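You operate a simulated robot arm through the tools that you are given. There is no shell and no other tool. Be economical: measure what you need, move in short steps, check, and stop when the job is done.

You are at the controls of a simulated two-armed robot. One attempt, no reset.

JOB
Take the blue corner from the top pallet and put it on the shelf under the blue conveyor. Close the blue drawer. Fetch the white ticket and set it on the work bench. Open the console door, fetch the yellow can from the upper shelf of the console and set it in the cream crate and shut the door again. Put the white swatch on the work bench away on the left half of the wooden bench. Stack the small carton labelled "R-20" from the work bench on top of the small carton marked "R-22". Take the yellow clip from the work bench and put it on the table shelf. Put the cardboard ring from the top of the roll rack on the shelf of the grey table. Put one of the orange corners from the grey table on the left shelf under the wooden bench. Shut the bag flap. Any order will do. Set down upright: yellow can, orange corner.

It is judged by the outcome, as a careful person would: the job done as asked, and still so three seconds after it is handed in. It fails if anything else is knocked over, pushed out of place, dropped, spilled or broken.

ROBOT AND FRAMES
Two 6-joint arms with two-finger grippers on one trunk, on a base that drives. Base frame: it is fixed to the floor where the robot stands at the start and does not move with it; the origin is under the middle of the robot, x ahead of it, y to its left, z up; the surface under the hand at the start is at about z = 868. Units: mm, degrees, N and s.
The left shoulder is at the start at [70, 148, 1415], the right one opposite. With the tool pointing down near the work surface each hand reaches from about 380 to 660 mm from the robot's upright axis, wherever it stands, measured 20 degrees to its own side. Places, roughly: bag flap [-6100, -1700, 1100]; blue corner (8x8x5 cm) [600, 0, 900]; blue drawer [-1700, 1000, 300]; cardboard ring (9x9x3 cm) [-900, -7400, 900]; console door [-4700, -2400, 500]; cream crate (32x24x15 cm) [-3700, -7100, 400]; left half of the wooden bench [-6000, -7200, 900]; left shelf under the wooden bench [-6100, -7200, 300]; orange corner (8x8x11 cm) [-4100, -7100, 900]; orange corner (8x8x5 cm) [-3700, -7100, 800]; shelf of the grey table [-3900, -7200, 300]; shelf under the blue conveyor [-300, -4400, 300]; small carton [-6750, -1500, 1000]; table shelf (106x21 cm) [-7440, -3800, 280]; white swatch [-6500, -2000, 750]; white ticket [-1750, -500, 500]; work bench [-6600, -1800, 800]; yellow can [-4500, -2500, 500]; yellow clip (4x4x4 cm) [-7100, -1500, 800]. Payload 2.45 kg a hand.
Tool frame (each hand has its own): the origin (TCP) lies between the finger pads and is the grasp point; the fingertips stand 30 mm ahead of it; z points along the fingers, y is the line along which they close. Largest opening 106 mm; the body of the gripper starts 79 mm behind the TCP.
Orientation is told as [roll, pitch, yaw] about the base's x, y, z axes, in that order, counted from this pose: with the fingers straight down and closing along the base's y, the tool's x points along the base's -x, its y along +y and its z along -z.

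CONTROLS
- The arms move only by the tool arm_command. It takes "left_motion", "right_motion" or both (then of equal length, played together; a hand with none holds still); each is a list of rows, each a list of 3 entries, a list of its own where there are three numbers: the turn, a rotation vector about the base's x, y, z in degrees, then the shift along the base's x, y, z in mm, then the closure in counts, from 0 (fully open) to 255 (shut). In form: [[[ax, ay, az], [tx, ty, tz], jaw], ...]. A call has 1 to 8 rows; each row is the pose to reach, as a shift and turn from the pose commanded when the call began. A row lasts 0.2 s, in which the tool goes at most 50 mm and 8.6 degrees; a call with a longer step from one row to the next is refused whole, and so is a gripper value outside its range. A pose out of reach is approached as far as the arm can. The call stops where the force on the tool passes 40 N (or 10 N more than at its start, if that is more) or the arm is blocked; 0.2 s more then pass. The fingers move at their own pace (about 72 mm/s each) and stop on an object; they squeeze with about 42 N. The grip force told is the motor's: it shows also when the fingers shut on nothing. Time passes only in rows, and 0.2 s behind the last, so rows that repeat a pose let the fingers close. It gives the time, the measured TCP pose, the force on the tool (base axes), the opening and the grip force at its end, in the units of the frame above (readings bear some noise), with the torque about the TCP (base axes, N m) and any sound that the robot's microphone picked up.
- Cameras (640 x 400 px; columns grow to the right, rows downward): "scene" is now at [125.6, -0.3, 1618.8]; the picture's right is [0.00, -1.00, 0.00], its down [-0.80, -0.00, -0.61] and it looks along [0.61, 0.00, -0.80] (base axes); focal length 293 px, centre (320, 200). "left" rides on the left gripper at [76, 2, -106] in its tool frame; the picture's right is [-0.02, 1.00, 0.00], its down [-0.78, -0.02, -0.62] and it looks along [-0.62, -0.01, 0.78] (tool axes); focal length 247 px, centre (320, 200). "right" rides on the right gripper at [76, -2, -106] in its tool frame; the picture's right is [0.02, 1.00, 0.00], its down [-0.78, 0.02, -0.62] and it looks along [-0.62, 0.01, 0.78] (tool axes); focal length 247 px, centre (320, 200). There is no depth. A picture from a camera that has moved, and an enlarged one, comes with that camera's place and axes in the base frame and with its lens.
- camera(camera): a new picture of that camera. No time passes.
- slide_trunk(by): slides the trunk up (or, below 0, down) by that many mm; the arms and the scene camera ride with it, the base frame stays. It gives what a move gives, with no picture.
- drive_base(legs): drives the robot by 1 to 6 legs, each [ahead, left, turn to the left] in mm, mm and degrees, along the robot's own axes; the way and the turn of a leg run together, so that a leg with both is an arc; at most 1500 mm and 180 degrees a leg. The arms and the cameras ride along, it lands a little off, and it stops where it bumps. It gives what a move gives.
- turn_head(pan, tilt): turns the head with the scene camera to pan (to the left, within 86 degrees either way) and tilt (down, from -29 to 69), counted from straight ahead of the robot. It gives what a move gives.
- inspect(camera, box): a new picture of the part [left, top, right, bottom] of that camera's present view, enlarged. No time passes.
- job_done(): hands the job in; it is judged then, once.

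Work in short steps. Places have to be worked out from the pictures, the camera data and where the tool is seen: move nearer, look again, correct. Check each grasp and each placing, and mend what went wrong. You have 525 turns and 302 pictures in all, those below and enlarged ones among them. Open the grippers and draw the arms clear of the work before you hand the job in, unless the task says otherwise.

The tools are called after ">>>" as name(argument=value, ...) on one line, values as JSON. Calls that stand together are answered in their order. arm_command: Moves the arms, as the interface text tells. Its arguments: {"type":"object","properties":{"left_motion":{"type":"array"},"right_motion":{"type":"array"}},"required":[]} The other tools are called the same way: slide_trunk (by) slides the trunk up or down; drive_base (legs) drives the base; turn_head (pan, tilt) turns the head that bears the scene camera; camera (camera) takes a picture; inspect (camera, box) takes an enlarged picture of a part of a camera's view; job_done () hands the job in.

At the start:

```text
time_s: 0.0
left_eef_pos: [376.1, 220.9, 999.1]
left_tool_rot: [-0.1, 0.0, -0.1]
left_contact_force: [0.2, -0.2, 0.3]
left_wrist_torque: [0.0, 0.01, 0.0]
left_opening: 106.0
left_finger_force: 0.1
right_eef_pos: [557.9, -230.9, 1069.5]
right_tool_rot: [0.0, -0.1, -0.1]
right_contact_force: [0.5, -0.9, -0.7]
right_wrist_torque: [0.01, 0.02, 0.02]
right_opening: 106.4
right_finger_force: 0.1
trunk travel left (down, up): [-888.0, 52.0]
robot x, y, heading: [1.8, -0.1, 0.2]
head pan, tilt: [0.0, 52.7]
```

scene: 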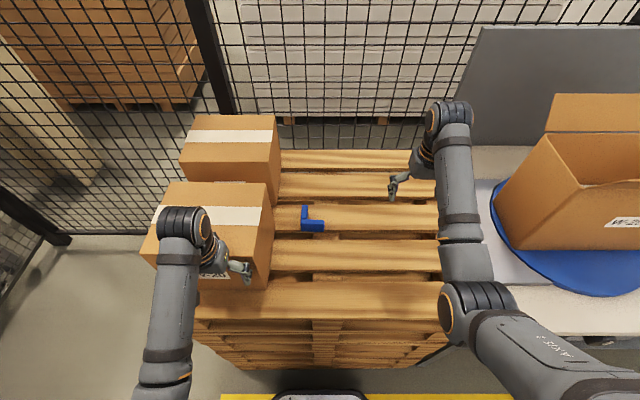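
right: 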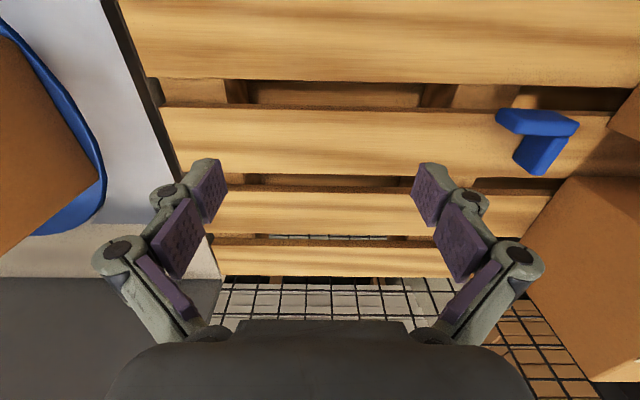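
left: 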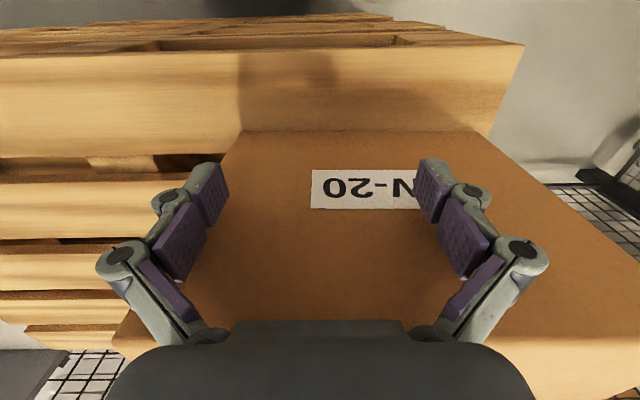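

Starting with the blue corner. I take a closer look at it in both views.

>>> inspect(camera="scene", box=[250, 170, 378, 250])

>>> inspect(camera="right", box=[448, 80, 640, 200])

```text
5.00 times, centred on (314, 210) of scene
camera zoom: at [125.6, -0.3, 1618.8], right [0.0, -1.0, 0.0], down [-0.8, 0.0, -0.61], along [0.61, 0.0, -0.8], focal length 1466 px, centre (350, 150)
```

zoom: 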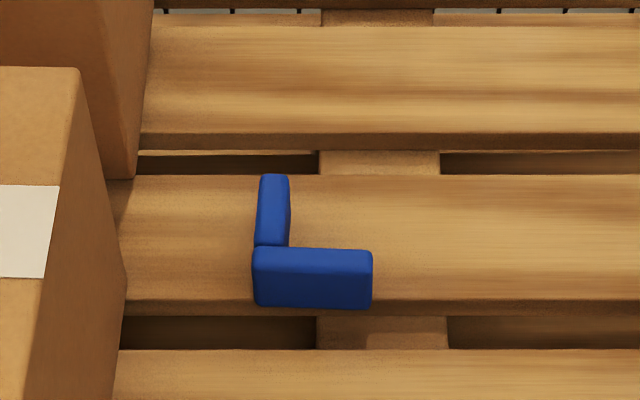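

```text
3.33 times, centred on (544, 140) of right
camera zoom: at [481.6, -232.0, 1175.4], right [-0.02, 1.0, 0.0], down [0.78, 0.02, 0.62], along [0.62, 0.01, -0.78], focal length 823 px, centre (-427, 400)
```

zoom: 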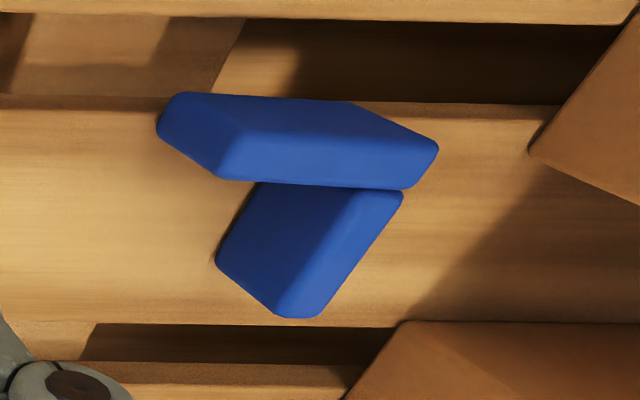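

The corner stands as an L: one plate runs along y at x≈587 (y −13..54), the other along x at y≈46. I'll grip the y-plate with the right hand at yaw 90. First I turn and move above it.

>>> arm_command(right_motion=[[[0, 0, 8.5], [4, 30, 0], 0], [[0, 0, 17], [8, 60, 0], 0], [[0, 0, 25.5], [12, 90, 0], 0], [[0, 0, 34], [16, 120, 0], 0], [[0, 0, 42.5], [20, 150, 0], 0], [[0, 0, 51], [24, 180, 0], 0], [[0, 0, 59.5], [27, 210, 0], 0], [[0, 0, 68], [29, 241, 0], 0]])

```text
time_s: 1.8
left_eef_pos: [378.0, 221.3, 998.3]
left_tool_rot: [0.0, 0.1, 0.0]
left_contact_force: [-0.2, -0.8, -0.1]
left_wrist_torque: [-0.02, 0.01, -0.01]
left_opening: 105.8
left_finger_force: 0.0
right_eef_pos: [608.4, -24.4, 1059.2]
right_tool_rot: [-0.3, 1.4, 66.7]
right_contact_force: [0.2, 1.4, -0.2]
right_wrist_torque: [-0.02, 0.02, 0.03]
right_opening: 105.9
right_finger_force: 0.1
right hand out of reach, approached as far as the arm can: row 8
trunk travel left (down, up): [-888.0, 52.0]
robot x, y, heading: [-1.5, -5.2, -0.0]
head pan, tilt: [0.0, 52.7]
```

The reach limit came at that height. I lower and finish the turn to see whether it becomes reachable lower down.

>>> arm_command(right_motion=[[[0, 0, 8], [-10, 20, -30], 0], [[0, 0, 16], [-15, 30, -60], 0], [[0, 0, 23], [-21, 34, -90], 0], [[0, 0, 23], [-21, 34, -100], 0]])

>>> camera(camera="right")

>>> camera(camera="scene")

```text
time_s: 2.8
left_eef_pos: [377.1, 219.5, 1000.1]
left_tool_rot: [0.0, -0.1, 0.1]
left_contact_force: [0.0, 0.4, 1.2]
left_wrist_torque: [-0.01, 0.0, -0.02]
left_opening: 106.0
left_finger_force: 0.1
right_eef_pos: [594.5, 12.6, 961.2]
right_tool_rot: [0.0, 0.6, 90.3]
right_contact_force: [-0.1, -0.6, 0.2]
right_wrist_torque: [0.03, 0.03, 0.01]
right_opening: 106.0
right_finger_force: 0.1
right hand out of reach, approached as far as the arm can: row 1, 2, 3, 4
trunk travel left (down, up): [-888.0, 52.0]
robot x, y, heading: [-0.5, 1.7, 0.1]
head pan, tilt: [0.0, 52.7]
```

```text
296 pictures are left
camera right: at [595.9, -63.0, 1068.0], right [-1.0, -0.03, 0.0], down [-0.02, 0.79, 0.61], along [-0.02, 0.61, -0.79], focal length 247 px, centre (320, 200)
```

right: 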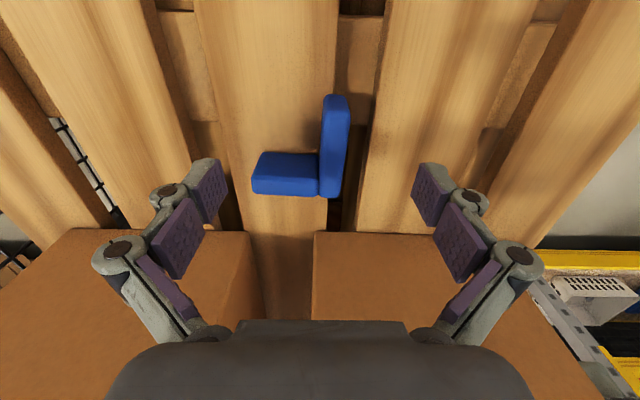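

```text
295 pictures are left
camera scene: at [125.7, -0.3, 1618.8], right [0.0, -1.0, 0.0], down [-0.8, 0.0, -0.61], along [0.61, 0.0, -0.8], focal length 293 px, centre (320, 200)
```

scene: 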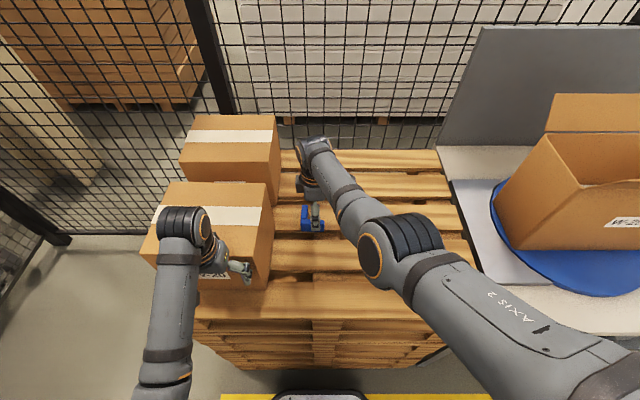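

The plate lies at x≈585, y −17..54. I lower partway with a small correction and read where the hand lands.

>>> arm_command(right_motion=[[[0, 0, 0], [-9, 0, -15], 0], [[0, 0, 0], [-9, 0, -25], 0]])

```text
time_s: 3.4
left_eef_pos: [376.4, 220.6, 999.8]
left_tool_rot: [0.0, -0.1, 0.0]
left_contact_force: [0.8, -0.8, -0.6]
left_wrist_torque: [0.04, 0.0, -0.02]
left_opening: 105.6
left_finger_force: 0.1
right_eef_pos: [581.8, 13.9, 932.3]
right_tool_rot: [0.1, 0.5, 90.3]
right_contact_force: [-0.2, 0.1, -0.2]
right_wrist_torque: [-0.04, 0.0, 0.0]
right_opening: 105.7
right_finger_force: 0.1
trunk travel left (down, up): [-888.0, 52.0]
robot x, y, heading: [-1.4, -3.0, 0.0]
head pan, tilt: [0.0, 52.7]
```

Good, that's now in reach. I lower to z≈903 and close.

>>> arm_command(right_motion=[[[0, 0, 0], [3, -2, -15], 0], [[0, 0, 0], [3, -2, -29], 0], [[0, 0, 0], [3, -2, -29], 255], [[0, 0, 0], [3, -2, -29], 255], [[0, 0, 0], [3, -2, -29], 255], [[0, 0, 0], [3, -2, -29], 255]])

>>> camera(camera="right")

```text
time_s: 4.8
left_eef_pos: [376.9, 219.8, 1000.0]
left_tool_rot: [0.0, 0.0, 0.0]
left_contact_force: [-0.1, -0.2, 0.7]
left_wrist_torque: [0.0, 0.0, 0.02]
left_opening: 106.1
left_finger_force: 0.1
right_eef_pos: [575.4, 11.7, 916.6]
right_tool_rot: [0.0, 0.2, 90.7]
right_contact_force: [0.1, -0.4, 1.4]
right_wrist_torque: [0.03, -0.04, 0.0]
right_opening: 16.4
right_finger_force: 40.1
right hand out of reach, approached as far as the arm can: row 1, 2, 3, 4, 5, 6
trunk travel left (down, up): [-888.0, 52.0]
robot x, y, heading: [0.9, -1.7, -0.1]
head pan, tilt: [0.0, 52.7]
```

```text
294 pictures are left
camera right: at [578.2, -65.2, 1023.5], right [-1.0, -0.03, 0.0], down [-0.03, 0.79, 0.62], along [-0.02, 0.62, -0.79], focal length 247 px, centre (320, 200)
```

right: 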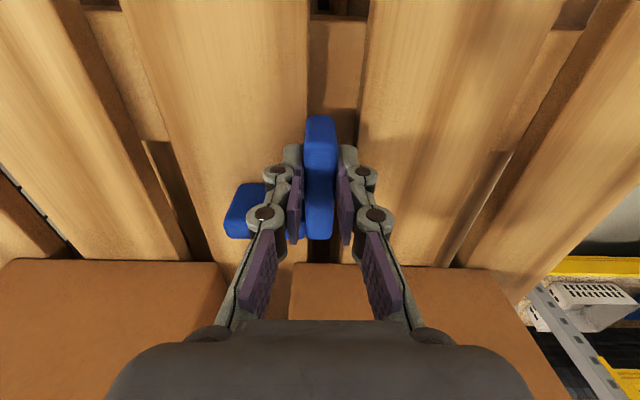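

The plate is gripped (16 mm, 40 N). I lift and bring it back toward the robot, and raise the left hand too.

>>> arm_command(right_motion=[[[0, 0, 0], [-10, -5, 40], 255], [[0, 0, 0], [-20, -10, 80], 255], [[0, 0, 0], [-40, -50, 110], 255], [[0, 0, 0], [-60, -90, 120], 255], [[0, 0, 0], [-80, -130, 120], 255], [[0, 0, 0], [-100, -170, 120], 255], [[0, 0, 0], [-120, -200, 120], 255], [[0, 0, 0], [-140, -230, 120], 255]], left_motion=[[[0, 0, 0], [0, 0, 20], 0], [[0, 0, 0], [0, 0, 40], 0], [[0, 0, 0], [0, 0, 60], 0], [[0, 0, 0], [0, 0, 80], 0], [[0, 0, 0], [0, 0, 100], 0], [[0, 0, 0], [0, 0, 120], 0], [[0, 0, 0], [0, 0, 140], 0], [[0, 0, 0], [0, 0, 150], 0]])

>>> turn_head(pan=-85, tilt=25)

>>> camera(camera="scene")

>>> turn_head(pan=85, tilt=30)

>>> camera(camera="scene")

```text
refused: row 3 steps farther than a row can; nothing moved
```

```text
time_s: 6.4
left_eef_pos: [376.7, 219.9, 999.3]
left_tool_rot: [0.1, 0.0, 0.0]
left_contact_force: [-0.5, 0.0, 0.4]
left_wrist_torque: [0.0, 0.01, 0.0]
left_opening: 105.9
left_finger_force: 0.0
right_eef_pos: [576.2, 9.5, 917.2]
right_tool_rot: [0.0, 0.2, 90.8]
right_contact_force: [0.6, 0.2, -0.1]
right_wrist_torque: [-0.01, 0.03, -0.04]
right_opening: 16.3
right_finger_force: 42.0
trunk travel left (down, up): [-888.0, 52.0]
robot x, y, heading: [-0.4, -1.4, -0.2]
head pan, tilt: [-85.0, 25.0]
```

```text
293 pictures are left
camera scene: at [59.4, -92.1, 1659.9], right [-1.0, -0.09, 0.0], down [-0.04, 0.42, -0.91], along [0.08, -0.9, -0.42], focal length 293 px, centre (320, 200)
```

scene: 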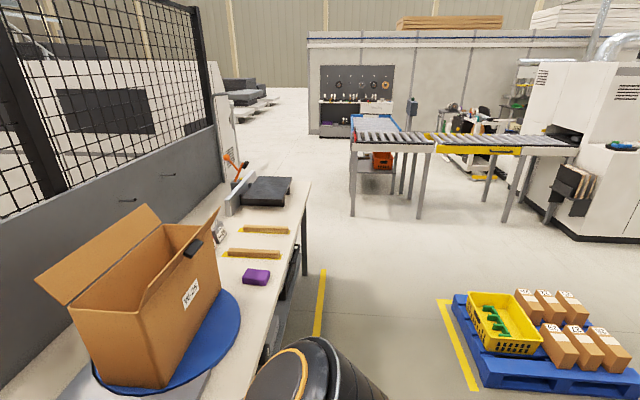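

```text
time_s: 9.0
left_eef_pos: [375.8, 220.0, 998.8]
left_tool_rot: [0.1, 0.0, 0.0]
left_contact_force: [0.2, -0.2, -0.5]
left_wrist_torque: [-0.01, 0.0, -0.01]
left_opening: 106.1
left_finger_force: 0.1
right_eef_pos: [575.9, 10.4, 916.4]
right_tool_rot: [-0.1, 0.2, 90.7]
right_contact_force: [0.2, 0.5, 0.1]
right_wrist_torque: [-0.01, 0.01, -0.01]
right_opening: 16.5
right_finger_force: 42.7
trunk travel left (down, up): [-888.0, 52.0]
robot x, y, heading: [1.7, -0.2, -0.2]
head pan, tilt: [85.0, 30.0]
```

```text
292 pictures are left
camera scene: at [59.2, 89.8, 1652.0], right [1.0, -0.09, 0.0], down [-0.04, -0.5, -0.87], along [0.08, 0.86, -0.5], focal length 293 px, centre (320, 200)
```

scene: 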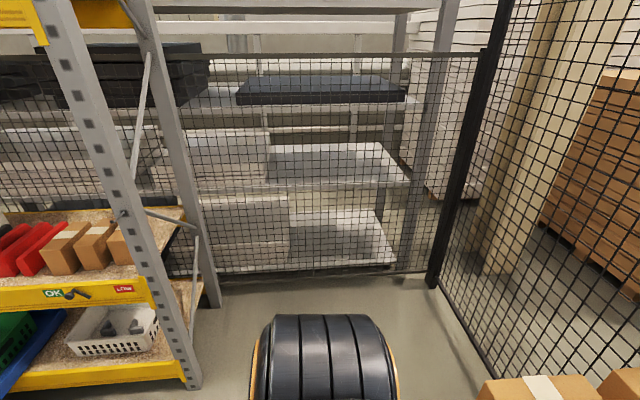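

My row step was too long. I lift with shorter steps.

>>> arm_command(right_motion=[[[0, 0, 0], [-10, -5, 40], 255], [[0, 0, 0], [-20, -10, 80], 255], [[0, 0, 0], [-35, -40, 110], 255], [[0, 0, 0], [-50, -75, 120], 255], [[0, 0, 0], [-65, -115, 120], 255], [[0, 0, 0], [-80, -155, 120], 255], [[0, 0, 0], [-100, -195, 120], 255], [[0, 0, 0], [-120, -235, 120], 255]], left_motion=[[[0, 0, 0], [0, 0, 20], 0], [[0, 0, 0], [0, 0, 40], 0], [[0, 0, 0], [0, 0, 60], 0], [[0, 0, 0], [0, 0, 80], 0], [[0, 0, 0], [0, 0, 100], 0], [[0, 0, 0], [0, 0, 120], 0], [[0, 0, 0], [0, 0, 140], 0], [[0, 0, 0], [0, 0, 150], 0]])

>>> camera(camera="right")

```text
time_s: 10.0
left_eef_pos: [376.8, 217.9, 1009.4]
left_tool_rot: [0.1, -0.1, 0.0]
left_contact_force: [0.5, -0.3, -0.4]
left_wrist_torque: [0.06, 0.02, 0.0]
left_opening: 105.8
left_finger_force: 0.0
left hand out of reach, approached as far as the arm can: row 1, 2, 3, 4, 5
right_eef_pos: [550.1, -150.8, 1040.0]
right_tool_rot: [-2.4, 7.4, 87.1]
right_contact_force: [1.0, 0.1, -0.1]
right_wrist_torque: [0.0, -0.04, 0.01]
right_opening: 16.4
right_finger_force: 41.4
right hand out of reach, approached as far as the arm can: row 1, 2, 3, 4
trunk travel left (down, up): [-888.0, 52.0]
robot x, y, heading: [-0.4, -1.6, -0.0]
head pan, tilt: [85.0, 30.0]
stopped in row 5 (right hand): the arm was blocked; the commanded pose is now the measured one
```

```text
291 pictures are left
camera right: at [545.1, -212.7, 1156.3], right [-1.0, 0.03, -0.04], down [0.0, 0.86, 0.51], along [0.05, 0.51, -0.86], focal length 247 px, centre (320, 200)
```

right: 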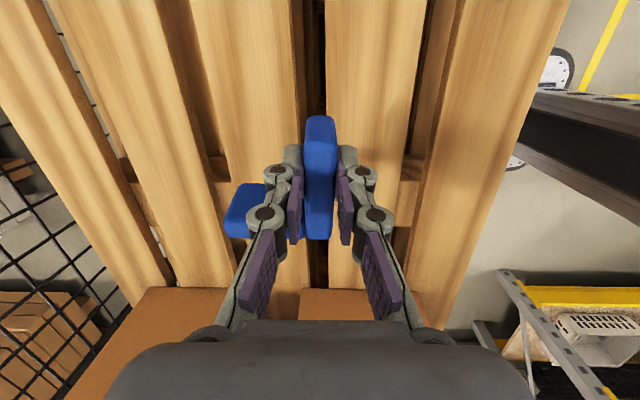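

The corner is held fast and the hand is well above the pallet. I back away straight and then turn right to face the conveyor.

>>> drive_base(legs=[[-430, 0, 0], [0, 0, -90]])

>>> turn_head(pan=0, tilt=25)

>>> camera(camera="scene")

```text
time_s: 16.4
left_eef_pos: [-200.5, -372.2, 1009.4]
left_tool_rot: [-0.1, -0.1, -88.8]
left_contact_force: [0.4, 0.0, 0.3]
left_wrist_torque: [0.0, -0.07, -0.01]
left_opening: 105.9
left_finger_force: 0.1
right_eef_pos: [-566.3, -555.4, 1040.3]
right_tool_rot: [-2.4, 7.4, -1.9]
right_contact_force: [-0.2, 1.2, -0.4]
right_wrist_torque: [-0.01, 0.01, 0.01]
right_opening: 16.7
right_finger_force: 42.0
trunk travel left (down, up): [-888.0, 52.0]
robot x, y, heading: [-426.6, 0.5, -88.6]
head pan, tilt: [85.0, 30.0]
```

```text
time_s: 18.0
left_eef_pos: [-200.7, -371.7, 1008.8]
left_tool_rot: [0.0, -0.1, -88.8]
left_contact_force: [0.6, 0.7, -0.2]
left_wrist_torque: [-0.01, -0.01, 0.03]
left_opening: 106.1
left_finger_force: 0.0
right_eef_pos: [-565.9, -554.3, 1040.7]
right_tool_rot: [-2.4, 7.5, -1.9]
right_contact_force: [-0.1, 0.0, 0.1]
right_wrist_torque: [0.0, -0.02, 0.01]
right_opening: 16.2
right_finger_force: 42.0
trunk travel left (down, up): [-888.0, 52.0]
robot x, y, heading: [-426.3, 1.6, -88.9]
head pan, tilt: [0.0, 25.0]
```

```text
290 pictures are left
camera scene: at [-422.6, -142.4, 1659.9], right [-1.0, -0.02, 0.0], down [-0.01, 0.42, -0.91], along [0.02, -0.91, -0.42], focal length 293 px, centre (320, 200)
```

scene: 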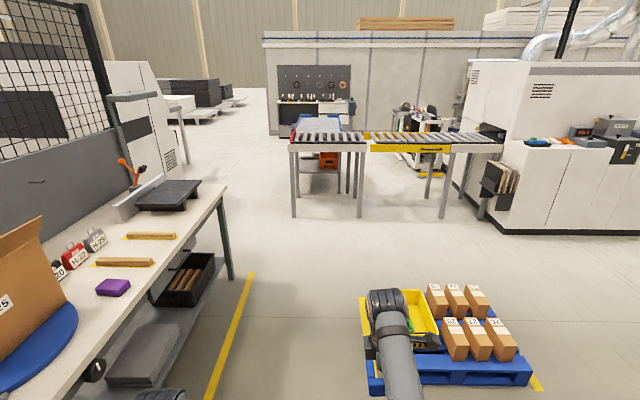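

The blue conveyor lies behind the roller line, with its shelf near (−300, −4400). I drive down the aisle and shift toward +x to look at its open side.

>>> drive_base(legs=[[1300, 130, 0], [1250, 0, 0], [300, 800, 0]])

>>> turn_head(pan=-35, tilt=30)

>>> camera(camera="scene")

```text
time_s: 34.8
left_eef_pos: [777.7, -3242.3, 1009.5]
left_tool_rot: [0.0, -0.1, -89.9]
left_contact_force: [0.3, 0.0, -0.1]
left_wrist_torque: [0.05, 0.0, 0.04]
left_opening: 105.8
left_finger_force: 0.1
right_eef_pos: [408.0, -3417.2, 1041.8]
right_tool_rot: [-2.5, 7.5, -3.0]
right_contact_force: [0.4, 0.2, -0.3]
right_wrist_torque: [0.02, 0.01, -0.04]
right_opening: 16.5
right_finger_force: 42.2
trunk travel left (down, up): [-888.0, 52.0]
robot x, y, heading: [559.4, -2860.6, -89.8]
head pan, tilt: [0.0, 25.0]
```

```text
time_s: 35.8
left_eef_pos: [777.2, -3242.4, 1010.6]
left_tool_rot: [-0.1, -0.1, -89.9]
left_contact_force: [-0.3, 0.3, -0.6]
left_wrist_torque: [-0.03, 0.0, 0.02]
left_opening: 106.2
left_finger_force: 0.0
right_eef_pos: [408.3, -3418.0, 1040.9]
right_tool_rot: [-2.4, 7.5, -2.8]
right_contact_force: [0.3, -0.6, -0.3]
right_wrist_torque: [-0.02, 0.02, -0.04]
right_opening: 16.4
right_finger_force: 41.7
trunk travel left (down, up): [-888.0, 52.0]
robot x, y, heading: [557.8, -2862.3, -89.7]
head pan, tilt: [-35.0, 30.0]
```

```text
289 pictures are left
camera scene: at [506.6, -2990.5, 1652.0], right [-0.82, 0.57, 0.0], down [0.29, 0.41, -0.87], along [-0.5, -0.71, -0.5], focal length 293 px, centre (320, 200)
```

scene: 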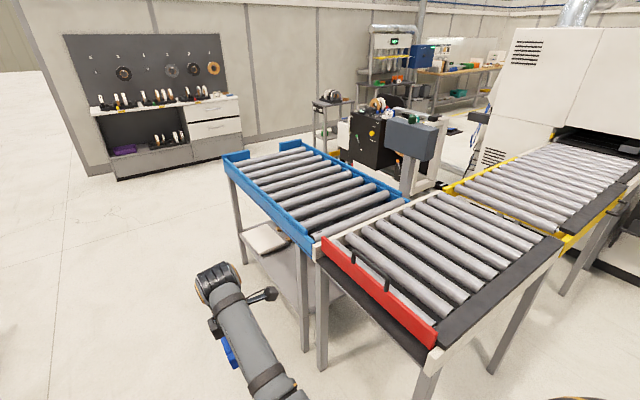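

The blue conveyor's open side is at x≈−32, from y≈−3930 to −4860, with the shelf below it. I drive to face it from +x.

>>> drive_base(legs=[[750, 120, 0], [790, 0, 0], [0, 0, -90]])

>>> turn_head(pan=0, tilt=50)

>>> slide_trunk(by=-500)

>>> camera(camera="scene")

```text
time_s: 47.6
left_eef_pos: [295.0, -4614.4, 1009.5]
left_tool_rot: [0.0, -0.1, 178.4]
left_contact_force: [-0.2, 0.2, 0.1]
left_wrist_torque: [0.02, 0.02, 0.01]
left_opening: 106.1
left_finger_force: 0.1
right_eef_pos: [129.8, -4241.0, 1040.9]
right_tool_rot: [-2.4, 7.5, -94.5]
right_contact_force: [-0.3, -0.3, -0.2]
right_wrist_torque: [0.01, 0.01, 0.01]
right_opening: 16.3
right_finger_force: 41.9
trunk travel left (down, up): [-888.0, 52.0]
robot x, y, heading: [676.0, -4404.9, 178.5]
head pan, tilt: [-35.0, 30.0]
```

```text
time_s: 48.6
left_eef_pos: [296.7, -4613.5, 1007.9]
left_tool_rot: [0.1, 0.0, 178.5]
left_contact_force: [-0.1, 0.1, 0.2]
left_wrist_torque: [-0.01, 0.0, -0.02]
left_opening: 105.9
left_finger_force: 0.1
right_eef_pos: [129.6, -4239.9, 1041.1]
right_tool_rot: [-2.4, 7.4, -94.4]
right_contact_force: [0.1, -0.1, 0.0]
right_wrist_torque: [0.04, 0.0, -0.01]
right_opening: 16.5
right_finger_force: 41.7
trunk travel left (down, up): [-888.0, 52.0]
robot x, y, heading: [674.5, -4406.3, 178.6]
head pan, tilt: [0.0, 50.0]
```

```text
refused: -500 is not a number from -400 to 400
```

```text
288 pictures are left
camera scene: at [551.8, -4401.4, 1622.5], right [0.03, 1.0, 0.0], down [0.77, -0.02, -0.64], along [-0.64, 0.02, -0.77], focal length 293 px, centre (320, 200)
```

scene: 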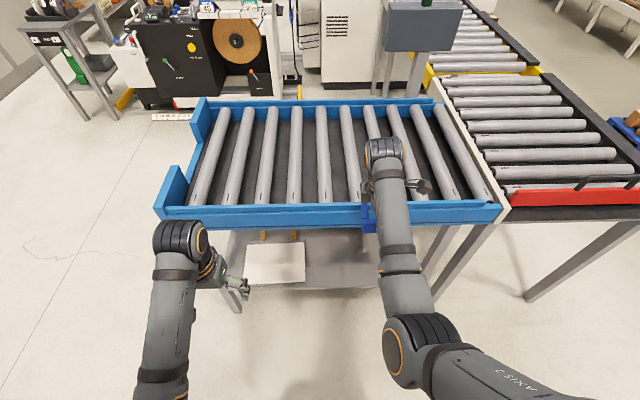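

The free part of the shelf is at y≈−4420..−4200 (a white box stands on its left part). I lower the trunk in two slides.

>>> slide_trunk(by=-400)

>>> slide_trunk(by=-250)

>>> camera(camera="scene")

>>> camera(camera="right")

```text
time_s: 52.4
left_eef_pos: [295.3, -4613.9, 609.1]
left_tool_rot: [0.0, -0.1, 178.5]
left_contact_force: [-0.1, -0.4, -0.3]
left_wrist_torque: [0.0, 0.0, -0.01]
left_opening: 105.7
left_finger_force: 0.0
right_eef_pos: [130.4, -4240.3, 639.8]
right_tool_rot: [-2.5, 7.6, -94.4]
right_contact_force: [0.2, -0.3, 0.4]
right_wrist_torque: [0.01, 0.02, -0.01]
right_opening: 16.3
right_finger_force: 42.4
trunk travel left (down, up): [-488.0, 452.0]
robot x, y, heading: [678.3, -4404.6, 178.3]
head pan, tilt: [0.0, 50.0]
```

```text
time_s: 55.0
left_eef_pos: [296.1, -4613.6, 358.8]
left_tool_rot: [0.0, -0.1, 178.5]
left_contact_force: [0.2, -0.1, -0.4]
left_wrist_torque: [-0.02, 0.0, 0.0]
left_opening: 106.3
left_finger_force: 0.0
right_eef_pos: [130.2, -4241.4, 390.4]
right_tool_rot: [-2.4, 7.5, -94.5]
right_contact_force: [-0.1, 0.0, 0.3]
right_wrist_torque: [-0.01, 0.05, 0.01]
right_opening: 16.6
right_finger_force: 42.2
trunk travel left (down, up): [-238.0, 702.0]
robot x, y, heading: [677.0, -4405.5, 178.5]
head pan, tilt: [0.0, 50.0]
```

```text
287 pictures are left
camera scene: at [552.0, -4401.4, 972.5], right [0.03, 1.0, 0.0], down [0.77, -0.02, -0.64], along [-0.64, 0.02, -0.77], focal length 293 px, centre (320, 200)
```

scene: 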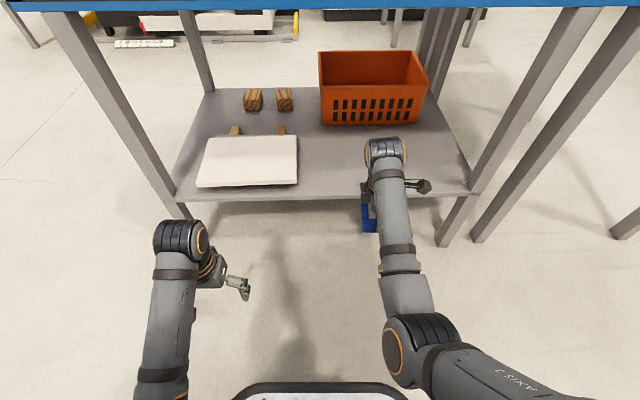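

```text
286 pictures are left
camera right: at [138.1, -4178.6, 506.7], right [1.0, -0.05, -0.04], down [-0.02, -0.86, 0.51], along [-0.06, -0.51, -0.86], focal length 247 px, centre (320, 200)
```

right: 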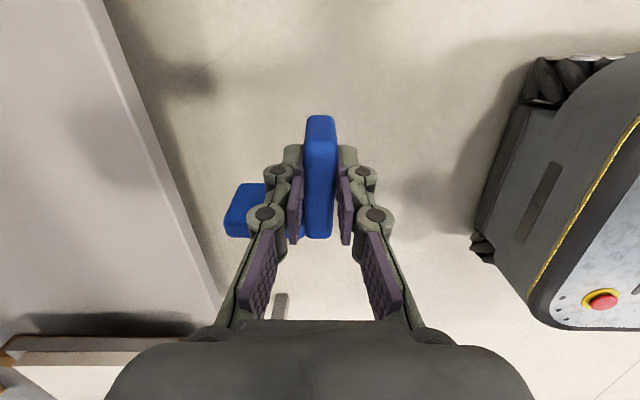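

The shelf's front right is free and the conveyor underside (z≈800) is far above the wrist (~600). I raise 60 mm for clearance and drive in 190 mm.

>>> slide_trunk(by=60)

>>> drive_base(legs=[[190, 0, 0]])

>>> camera(camera="right")

>>> camera(camera="scene")

```text
time_s: 56.0
left_eef_pos: [296.2, -4613.5, 419.1]
left_tool_rot: [-0.1, -0.1, 178.5]
left_contact_force: [-0.1, 0.3, -0.6]
left_wrist_torque: [0.0, -0.02, 0.02]
left_opening: 105.8
left_finger_force: 0.0
right_eef_pos: [130.7, -4241.0, 450.7]
right_tool_rot: [-2.5, 7.5, -94.5]
right_contact_force: [0.3, 0.2, 0.2]
right_wrist_torque: [-0.05, 0.0, -0.03]
right_opening: 16.7
right_finger_force: 42.0
trunk travel left (down, up): [-298.0, 642.0]
robot x, y, heading: [676.8, -4403.5, 178.6]
head pan, tilt: [0.0, 50.0]
```

```text
time_s: 57.6
left_eef_pos: [104.4, -4609.6, 419.8]
left_tool_rot: [0.1, 0.1, 178.5]
left_contact_force: [-0.8, -0.5, -0.4]
left_wrist_torque: [0.0, -0.01, 0.0]
left_opening: 106.2
left_finger_force: 0.0
right_eef_pos: [-61.5, -4234.6, 450.7]
right_tool_rot: [-2.3, 7.5, -94.5]
right_contact_force: [0.4, -0.7, -0.5]
right_wrist_torque: [0.0, 0.02, -0.01]
right_opening: 16.3
right_finger_force: 41.9
trunk travel left (down, up): [-298.0, 642.0]
robot x, y, heading: [489.1, -4399.3, 178.5]
head pan, tilt: [0.0, 50.0]
```

```text
285 pictures are left
camera right: at [-53.6, -4173.2, 566.2], right [1.0, -0.05, -0.04], down [-0.03, -0.86, 0.51], along [-0.06, -0.51, -0.86], focal length 247 px, centre (320, 200)
```

right: 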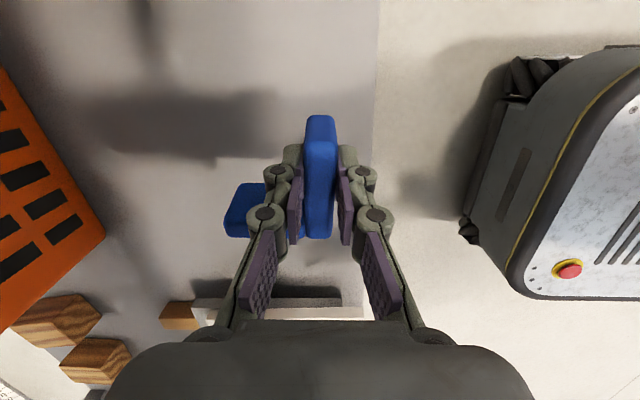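

```text
284 pictures are left
camera scene: at [359.9, -4396.3, 1032.4], right [0.03, 1.0, 0.0], down [0.77, -0.02, -0.64], along [-0.64, 0.02, -0.77], focal length 293 px, centre (320, 200)
```

scene: 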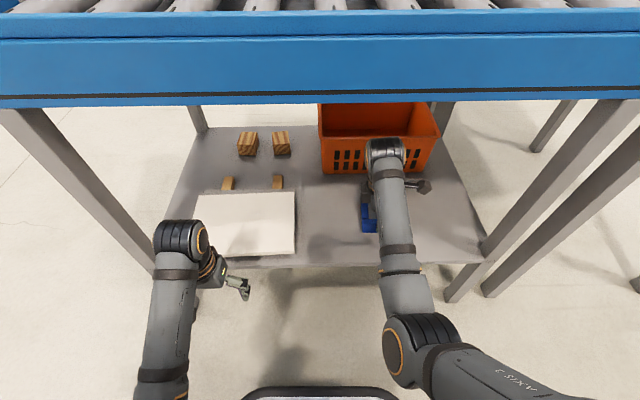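

I level the tool and lower toward the shelf, moving slightly deeper.

>>> arm_command(right_motion=[[[-4, -1, 0], [-10, 0, -20], 255], [[-7.7, -1.8, 0], [-20, 0, -40], 255], [[-7.7, -1.8, 0], [-30, 0, -55], 255]])

>>> camera(camera="right")

```text
time_s: 58.4
left_eef_pos: [103.5, -4608.2, 419.6]
left_tool_rot: [0.0, 0.0, 178.5]
left_contact_force: [-0.5, 0.1, -0.7]
left_wrist_torque: [0.04, -0.01, 0.03]
left_opening: 106.0
left_finger_force: 0.0
right_eef_pos: [-89.8, -4235.8, 394.9]
right_tool_rot: [0.0, 0.0, -94.4]
right_contact_force: [-0.5, -0.3, -0.1]
right_wrist_torque: [0.02, -0.01, -0.01]
right_opening: 16.6
right_finger_force: 42.0
trunk travel left (down, up): [-298.0, 642.0]
robot x, y, heading: [484.2, -4401.1, 178.4]
head pan, tilt: [0.0, 50.0]
```

```text
283 pictures are left
camera right: at [-85.7, -4158.4, 502.1], right [1.0, -0.05, 0.0], down [-0.04, -0.78, 0.62], along [-0.03, -0.62, -0.78], focal length 247 px, centre (320, 200)
```

right: 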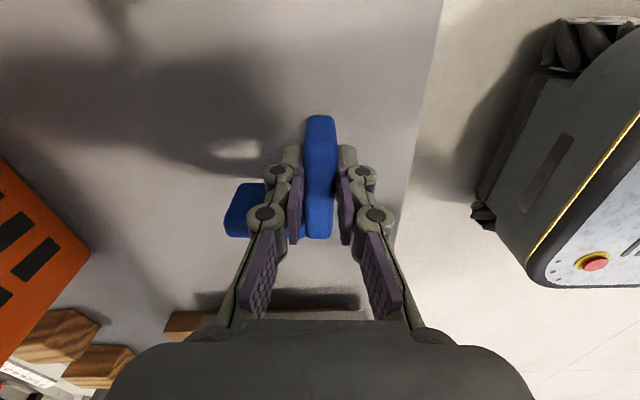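

Level now. I lower in small steps to find contact.

>>> arm_command(right_motion=[[[0, 0, 0], [0, 0, -8], 255], [[0, 0, 0], [0, 0, -16], 255], [[0, 0, 0], [0, 0, -24], 255], [[0, 0, 0], [0, 0, -30], 255]])

```text
time_s: 59.4
left_eef_pos: [105.4, -4608.4, 421.2]
left_tool_rot: [0.0, -0.1, 178.5]
left_contact_force: [0.3, -0.1, -0.4]
left_wrist_torque: [0.02, 0.01, -0.01]
left_opening: 105.7
left_finger_force: 0.0
right_eef_pos: [-89.9, -4235.5, 369.2]
right_tool_rot: [-0.3, 0.0, -94.4]
right_contact_force: [7.4, 0.9, 19.1]
right_wrist_torque: [-0.08, -0.3, 0.09]
right_opening: 16.2
right_finger_force: 41.6
trunk travel left (down, up): [-298.0, 642.0]
robot x, y, heading: [488.2, -4398.8, 178.6]
head pan, tilt: [0.0, 50.0]
```

Contact at z≈369 with 19 N. I ease up 4 mm, open and withdraw upward.

>>> arm_command(right_motion=[[[0, 0, 0], [0, 0, 4], 255], [[0, 0, 0], [0, 0, 4], 150], [[0, 0, 0], [0, 0, 4], 100], [[0, 0, 0], [0, 0, 4], 100], [[0, 0, 0], [0, 0, 30], 100], [[0, 0, 0], [0, 0, 60], 100], [[0, 0, 0], [0, 0, 80], 60]])

>>> camera(camera="right")

```text
time_s: 61.0
left_eef_pos: [103.7, -4609.3, 419.3]
left_tool_rot: [0.0, -0.1, 178.5]
left_contact_force: [0.3, -0.2, -0.4]
left_wrist_torque: [0.0, 0.02, -0.01]
left_opening: 105.8
left_finger_force: 0.0
right_eef_pos: [-90.3, -4235.9, 446.0]
right_tool_rot: [0.2, -0.1, -94.4]
right_contact_force: [0.1, 0.7, -0.6]
right_wrist_torque: [-0.02, 0.02, -0.01]
right_opening: 81.0
right_finger_force: 0.2
trunk travel left (down, up): [-298.0, 642.0]
robot x, y, heading: [488.5, -4401.4, 178.6]
head pan, tilt: [0.0, 50.0]
```

```text
282 pictures are left
camera right: at [-85.9, -4158.4, 553.3], right [1.0, -0.06, 0.0], down [-0.04, -0.78, 0.62], along [-0.03, -0.62, -0.78], focal length 247 px, centre (320, 200)
```

right: 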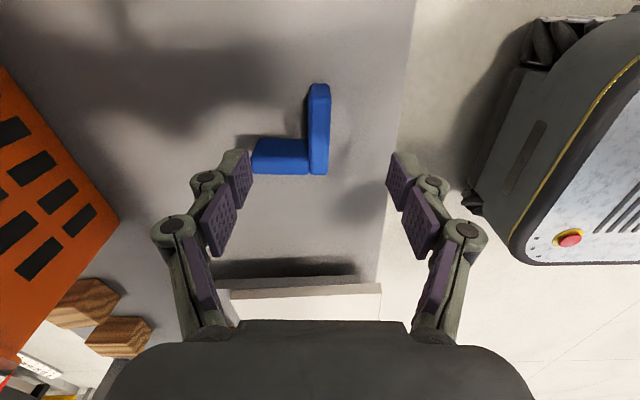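

The blue corner stands on the shelf. I back out, raise the trunk and head to the ticket/drawer area.

>>> drive_base(legs=[[-450, 0, 0]])

>>> slide_trunk(by=400)

>>> drive_base(legs=[[0, 0, -88.5], [1500, 0, 0], [0, 1170, 0], [1100, 0, 0], [1100, 0, 0], [0, 0, 90]])

>>> turn_head(pan=0, tilt=25)

>>> camera(camera="scene")

```text
time_s: 63.7
left_eef_pos: [553.1, -4620.2, 419.7]
left_tool_rot: [0.0, -0.1, 178.7]
left_contact_force: [0.8, -0.2, 0.6]
left_wrist_torque: [-0.02, 0.02, 0.01]
left_opening: 105.8
left_finger_force: 0.0
right_eef_pos: [356.5, -4246.8, 447.4]
right_tool_rot: [0.0, 0.0, -94.2]
right_contact_force: [-0.1, -0.3, -0.4]
right_wrist_torque: [0.01, -0.02, 0.01]
right_opening: 81.0
right_finger_force: 0.1
trunk travel left (down, up): [-298.0, 642.0]
robot x, y, heading: [934.6, -4414.9, 178.6]
head pan, tilt: [0.0, 50.0]
```

```text
time_s: 67.5
left_eef_pos: [553.3, -4620.4, 819.7]
left_tool_rot: [0.0, 0.0, 178.8]
left_contact_force: [1.0, -0.5, -0.7]
left_wrist_torque: [-0.03, 0.02, 0.03]
left_opening: 106.0
left_finger_force: 0.0
right_eef_pos: [356.3, -4248.3, 845.7]
right_tool_rot: [0.0, 0.0, -94.2]
right_contact_force: [0.8, 0.4, 0.3]
right_wrist_torque: [-0.03, 0.0, 0.0]
right_opening: 80.9
right_finger_force: 0.0
trunk travel left (down, up): [-698.0, 242.0]
robot x, y, heading: [932.8, -4411.6, 178.8]
head pan, tilt: [0.0, 50.0]
```

```text
time_s: 98.5
left_eef_pos: [-542.4, -901.7, 819.5]
left_tool_rot: [0.0, -0.1, 177.0]
left_contact_force: [-0.4, 0.2, 0.6]
left_wrist_torque: [-0.04, 0.03, 0.04]
left_opening: 105.9
left_finger_force: 0.0
right_eef_pos: [-726.9, -523.4, 847.2]
right_tool_rot: [0.0, 0.1, -95.8]
right_contact_force: [-0.5, -0.2, -0.4]
right_wrist_torque: [0.01, -0.02, 0.01]
right_opening: 81.2
right_finger_force: 0.1
trunk travel left (down, up): [-698.0, 242.0]
robot x, y, heading: [-152.7, -705.6, 177.2]
head pan, tilt: [0.0, 50.0]
```

```text
time_s: 99.4
left_eef_pos: [-541.5, -901.0, 819.6]
left_tool_rot: [0.1, -0.2, 177.0]
left_contact_force: [-0.1, 0.1, -0.5]
left_wrist_torque: [0.01, 0.01, 0.0]
left_opening: 106.1
left_finger_force: 0.1
right_eef_pos: [-727.2, -523.5, 848.1]
right_tool_rot: [-0.1, 0.0, -95.9]
right_contact_force: [-0.1, -1.0, 1.0]
right_wrist_torque: [0.0, 0.01, 0.01]
right_opening: 80.9
right_finger_force: 0.1
trunk travel left (down, up): [-698.0, 242.0]
robot x, y, heading: [-154.2, -702.4, 177.2]
head pan, tilt: [0.0, 25.0]
```

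```text
281 pictures are left
camera scene: at [-295.9, -694.6, 1469.9], right [0.05, 1.0, 0.0], down [0.42, -0.02, -0.91], along [-0.9, 0.05, -0.42], focal length 293 px, centre (320, 200)
```

scene: 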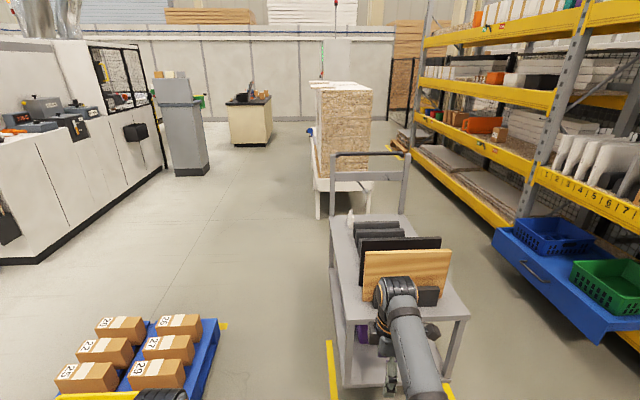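

The blue drawer sticks out of the rack at right (front y≈650–700, x −1150..−1965); a cart stands in front. I go round through the gap to stand at about (−1850, 150) and look at the cart and drawer.

>>> drive_base(legs=[[0, -930, 2.8], [1200, 0, 0], [500, 0, 0]])

>>> turn_head(pan=70, tilt=35)

>>> camera(camera="scene")

>>> turn_head(pan=-80, tilt=50)

>>> camera(camera="scene")

```text
time_s: 111.5
left_eef_pos: [-1976.5, 6.4, 817.1]
left_tool_rot: [0.1, 1.9, -178.5]
left_contact_force: [0.1, 0.3, -0.4]
left_wrist_torque: [-0.03, -0.03, 0.01]
left_opening: 105.9
left_finger_force: 0.0
right_eef_pos: [-2194.7, 372.7, 844.1]
right_tool_rot: [0.2, 0.0, -92.3]
right_contact_force: [-0.4, 0.3, 0.5]
right_wrist_torque: [-0.04, -0.05, -0.03]
right_opening: 81.2
right_finger_force: 0.0
trunk travel left (down, up): [-698.0, 242.0]
robot x, y, heading: [-1610.4, 232.0, -179.3]
head pan, tilt: [0.0, 25.0]
stopped in leg 3: the force on the tool passed its limit at 135 N (the readings are from after the stop); the commanded pose is now the measured one
```

```text
time_s: 113.0
left_eef_pos: [-1975.6, 4.7, 818.1]
left_tool_rot: [0.0, 1.7, -178.5]
left_contact_force: [1.1, -0.8, -0.1]
left_wrist_torque: [-0.04, -0.03, 0.03]
left_opening: 105.9
left_finger_force: 0.0
right_eef_pos: [-2193.6, 370.5, 846.1]
right_tool_rot: [0.1, -0.1, -92.3]
right_contact_force: [0.6, -0.6, 0.4]
right_wrist_torque: [0.01, 0.01, -0.03]
right_opening: 81.1
right_finger_force: 0.1
trunk travel left (down, up): [-698.0, 242.0]
robot x, y, heading: [-1607.4, 229.6, -179.5]
head pan, tilt: [70.0, 35.0]
```

```text
280 pictures are left
camera scene: at [-1688.9, 144.6, 1454.2], right [-0.94, 0.33, 0.0], down [0.19, 0.54, -0.82], along [-0.27, -0.77, -0.57], focal length 293 px, centre (320, 200)
```

scene: 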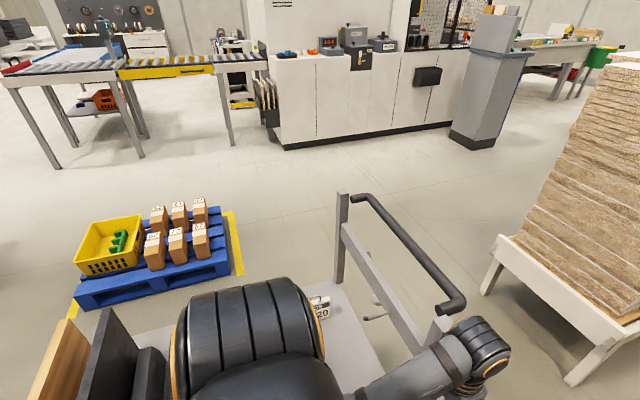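

```text
time_s: 115.3
left_eef_pos: [-1975.1, 4.3, 817.1]
left_tool_rot: [0.1, 1.8, -178.4]
left_contact_force: [0.2, -0.1, -0.4]
left_wrist_torque: [-0.01, 0.01, -0.01]
left_opening: 106.3
left_finger_force: 0.0
right_eef_pos: [-2192.3, 371.9, 844.9]
right_tool_rot: [0.1, 0.0, -92.3]
right_contact_force: [0.0, 0.5, -0.7]
right_wrist_torque: [0.03, -0.04, 0.0]
right_opening: 80.8
right_finger_force: 0.2
trunk travel left (down, up): [-698.0, 242.0]
robot x, y, heading: [-1608.6, 228.2, -179.4]
head pan, tilt: [-80.0, 50.0]
```

```text
279 pictures are left
camera scene: at [-1673.7, 303.3, 1432.5], right [0.98, 0.18, 0.0], down [0.14, -0.75, -0.64], along [-0.12, 0.63, -0.77], focal length 293 px, centre (320, 200)
```

scene: 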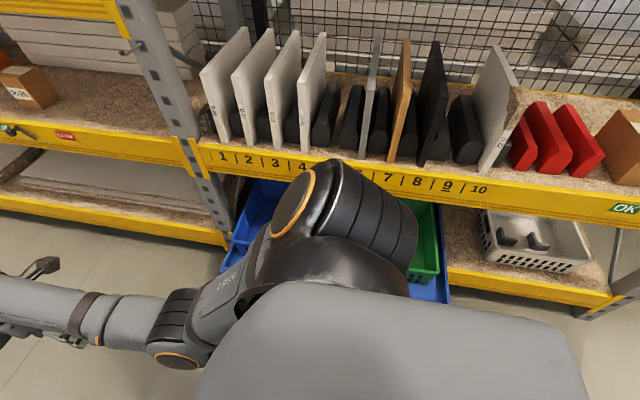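

The left wrist touched the cart's handle (x≈−2030, y≈−90, z≈980); nothing looks displaced. I back off a little, sidestep away from the cart and draw the right hand in.

>>> drive_base(legs=[[-80, -60, 0]])

>>> arm_command(right_motion=[[[0, 0, 0], [30, 0, 0], 80], [[0, 0, 0], [60, 0, 0], 80], [[0, 0, 0], [90, 0, 0], 80], [[0, 0, 0], [120, 0, 0], 80]])

>>> turn_head(pan=55, tilt=25)

>>> camera(camera="scene")

```text
time_s: 116.5
left_eef_pos: [-1895.0, 67.2, 818.4]
left_tool_rot: [-0.1, 1.8, -178.5]
left_contact_force: [-0.9, 0.9, -0.6]
left_wrist_torque: [0.02, 0.01, 0.0]
left_opening: 106.2
left_finger_force: 0.1
right_eef_pos: [-2112.5, 432.0, 845.8]
right_tool_rot: [-0.1, 0.0, -92.3]
right_contact_force: [0.8, 0.2, 0.2]
right_wrist_torque: [-0.01, 0.0, -0.02]
right_opening: 80.9
right_finger_force: 0.2
trunk travel left (down, up): [-698.0, 242.0]
robot x, y, heading: [-1529.4, 289.5, -179.6]
head pan, tilt: [-80.0, 50.0]
```

```text
time_s: 117.7
left_eef_pos: [-1895.8, 66.6, 818.0]
left_tool_rot: [0.0, 1.8, -178.5]
left_contact_force: [-0.6, 0.7, -0.4]
left_wrist_torque: [-0.01, 0.02, -0.03]
left_opening: 105.5
left_finger_force: 0.0
right_eef_pos: [-1997.2, 473.0, 846.1]
right_tool_rot: [-1.1, 5.3, -93.6]
right_contact_force: [-0.1, -0.1, -0.1]
right_wrist_torque: [0.03, 0.01, 0.0]
right_opening: 72.8
right_finger_force: 0.1
trunk travel left (down, up): [-698.0, 242.0]
robot x, y, heading: [-1528.0, 292.7, -179.7]
head pan, tilt: [-80.0, 50.0]
stopped in row 4 (right hand): the arm was blocked; the commanded pose is now the measured one
```

```text
time_s: 119.8
left_eef_pos: [-1895.6, 65.4, 817.1]
left_tool_rot: [0.0, 1.7, -178.5]
left_contact_force: [1.1, -0.7, -0.4]
left_wrist_torque: [0.0, 0.0, 0.04]
left_opening: 106.0
left_finger_force: 0.1
right_eef_pos: [-1997.5, 473.7, 846.4]
right_tool_rot: [-1.0, 5.2, -93.4]
right_contact_force: [-0.2, -0.6, -0.2]
right_wrist_torque: [0.06, 0.0, 0.0]
right_opening: 72.6
right_finger_force: 0.0
trunk travel left (down, up): [-698.0, 242.0]
robot x, y, heading: [-1526.2, 288.5, -179.5]
head pan, tilt: [55.0, 25.0]
```

```text
278 pictures are left
camera scene: at [-1631.2, 212.6, 1469.9], right [-0.82, 0.57, 0.0], down [0.24, 0.35, -0.91], along [-0.51, -0.75, -0.42], focal length 293 px, centre (320, 200)
```

scene: 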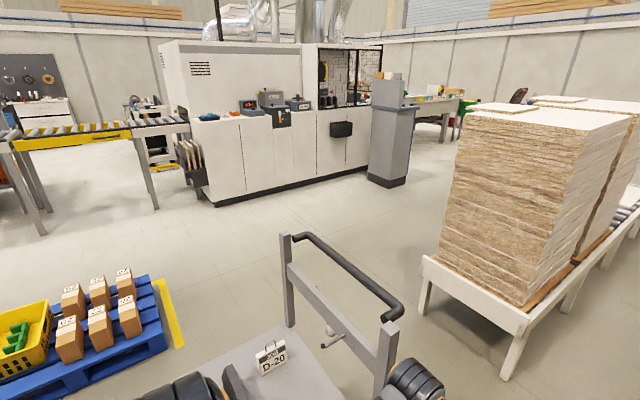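

The ticket "D-20" stands on the cart's tray near its handle end. Drawer first: I turn to face the rack.

>>> drive_base(legs=[[0, 0, -90]])

>>> turn_head(pan=0, tilt=55)

>>> camera(camera="scene")

```text
time_s: 124.0
left_eef_pos: [-1752.2, 656.1, 818.5]
left_tool_rot: [0.0, 1.8, 91.5]
left_contact_force: [0.2, -0.8, 0.5]
left_wrist_torque: [0.01, -0.01, 0.0]
left_opening: 106.1
left_finger_force: 0.0
right_eef_pos: [-1346.5, 756.8, 847.4]
right_tool_rot: [-1.1, 5.3, 176.4]
right_contact_force: [0.1, 0.0, -0.7]
right_wrist_torque: [-0.01, -0.02, 0.01]
right_opening: 72.6
right_finger_force: 0.2
trunk travel left (down, up): [-698.0, 242.0]
robot x, y, heading: [-1527.0, 290.7, 90.6]
head pan, tilt: [55.0, 25.0]
```

```text
time_s: 125.3
left_eef_pos: [-1752.4, 655.7, 818.5]
left_tool_rot: [0.0, 1.7, 91.5]
left_contact_force: [0.2, -0.7, -0.5]
left_wrist_torque: [0.0, -0.02, 0.0]
left_opening: 106.1
left_finger_force: 0.0
right_eef_pos: [-1343.8, 756.3, 847.1]
right_tool_rot: [-1.1, 5.2, 176.4]
right_contact_force: [-0.3, 0.5, -0.1]
right_wrist_torque: [0.0, -0.02, -0.01]
right_opening: 72.7
right_finger_force: 0.1
trunk travel left (down, up): [-698.0, 242.0]
robot x, y, heading: [-1532.4, 285.8, 90.4]
head pan, tilt: [0.0, 55.0]
```

```text
277 pictures are left
camera scene: at [-1530.0, 411.3, 1426.0], right [1.0, 0.01, 0.0], down [0.01, -0.82, -0.57], along [-0.01, 0.57, -0.82], focal length 293 px, centre (320, 200)
```

scene: 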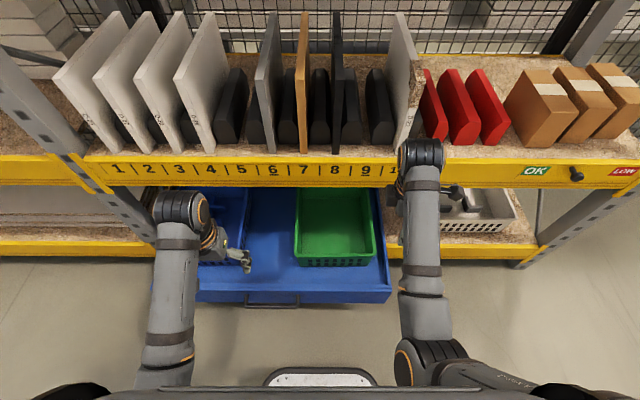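

The drawer front is at y≈760, x −1990..−1270. I sidestep 130 mm to the right so the left hand is opposite its middle and the right hand is clear, then lower the trunk.

>>> drive_base(legs=[[0, -135, 0]])

>>> slide_trunk(by=-330)

>>> camera(camera="scene")

>>> camera(camera="left")

```text
time_s: 126.6
left_eef_pos: [-1619.2, 655.8, 818.3]
left_tool_rot: [0.0, 1.8, 91.5]
left_contact_force: [-0.2, 0.8, -1.1]
left_wrist_torque: [0.04, 0.0, -0.02]
left_opening: 106.0
left_finger_force: 0.1
right_eef_pos: [-1211.7, 756.2, 846.7]
right_tool_rot: [-1.1, 5.1, 176.4]
right_contact_force: [-0.6, -0.4, 0.4]
right_wrist_torque: [0.04, 0.04, 0.02]
right_opening: 72.6
right_finger_force: 0.1
trunk travel left (down, up): [-698.0, 242.0]
robot x, y, heading: [-1396.1, 291.7, 90.8]
head pan, tilt: [0.0, 55.0]
```

```text
time_s: 129.8
left_eef_pos: [-1619.7, 657.2, 488.9]
left_tool_rot: [0.0, 1.8, 91.4]
left_contact_force: [-0.1, 1.0, -0.6]
left_wrist_torque: [-0.01, 0.0, 0.0]
left_opening: 106.0
left_finger_force: 0.1
right_eef_pos: [-1212.7, 756.9, 515.6]
right_tool_rot: [-1.0, 5.2, 176.4]
right_contact_force: [-0.1, -0.2, 0.1]
right_wrist_torque: [0.02, -0.04, 0.01]
right_opening: 72.7
right_finger_force: 0.1
trunk travel left (down, up): [-368.0, 572.0]
robot x, y, heading: [-1397.0, 291.4, 90.6]
head pan, tilt: [0.0, 55.0]
```

```text
276 pictures are left
camera scene: at [-1397.8, 412.1, 1096.0], right [1.0, 0.01, 0.0], down [0.01, -0.82, -0.57], along [0.0, 0.57, -0.82], focal length 293 px, centre (320, 200)
```

scene: 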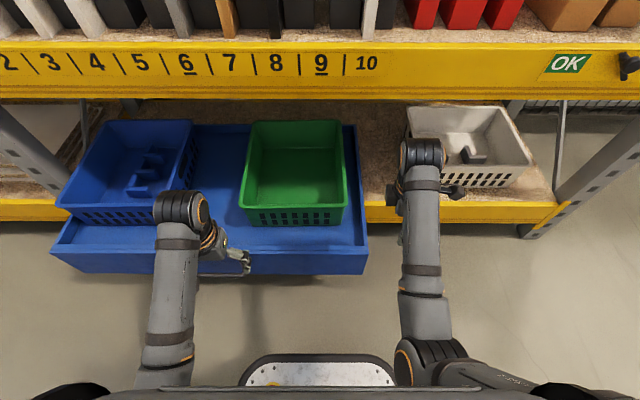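

```text
275 pictures are left
camera left: at [-1619.1, 583.2, 597.2], right [-1.0, 0.0, 0.0], down [0.0, 0.8, 0.6], along [0.0, 0.6, -0.8], focal length 247 px, centre (320, 200)
```

left: 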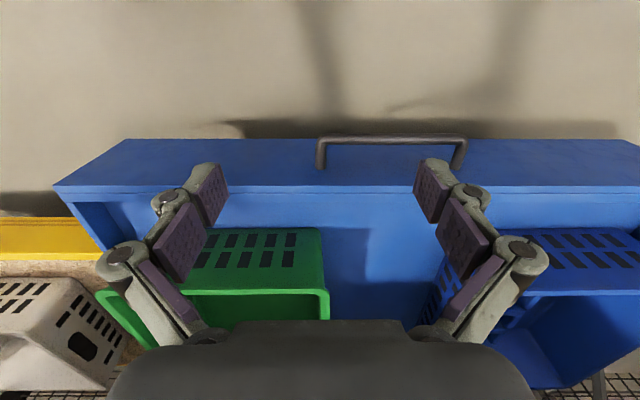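

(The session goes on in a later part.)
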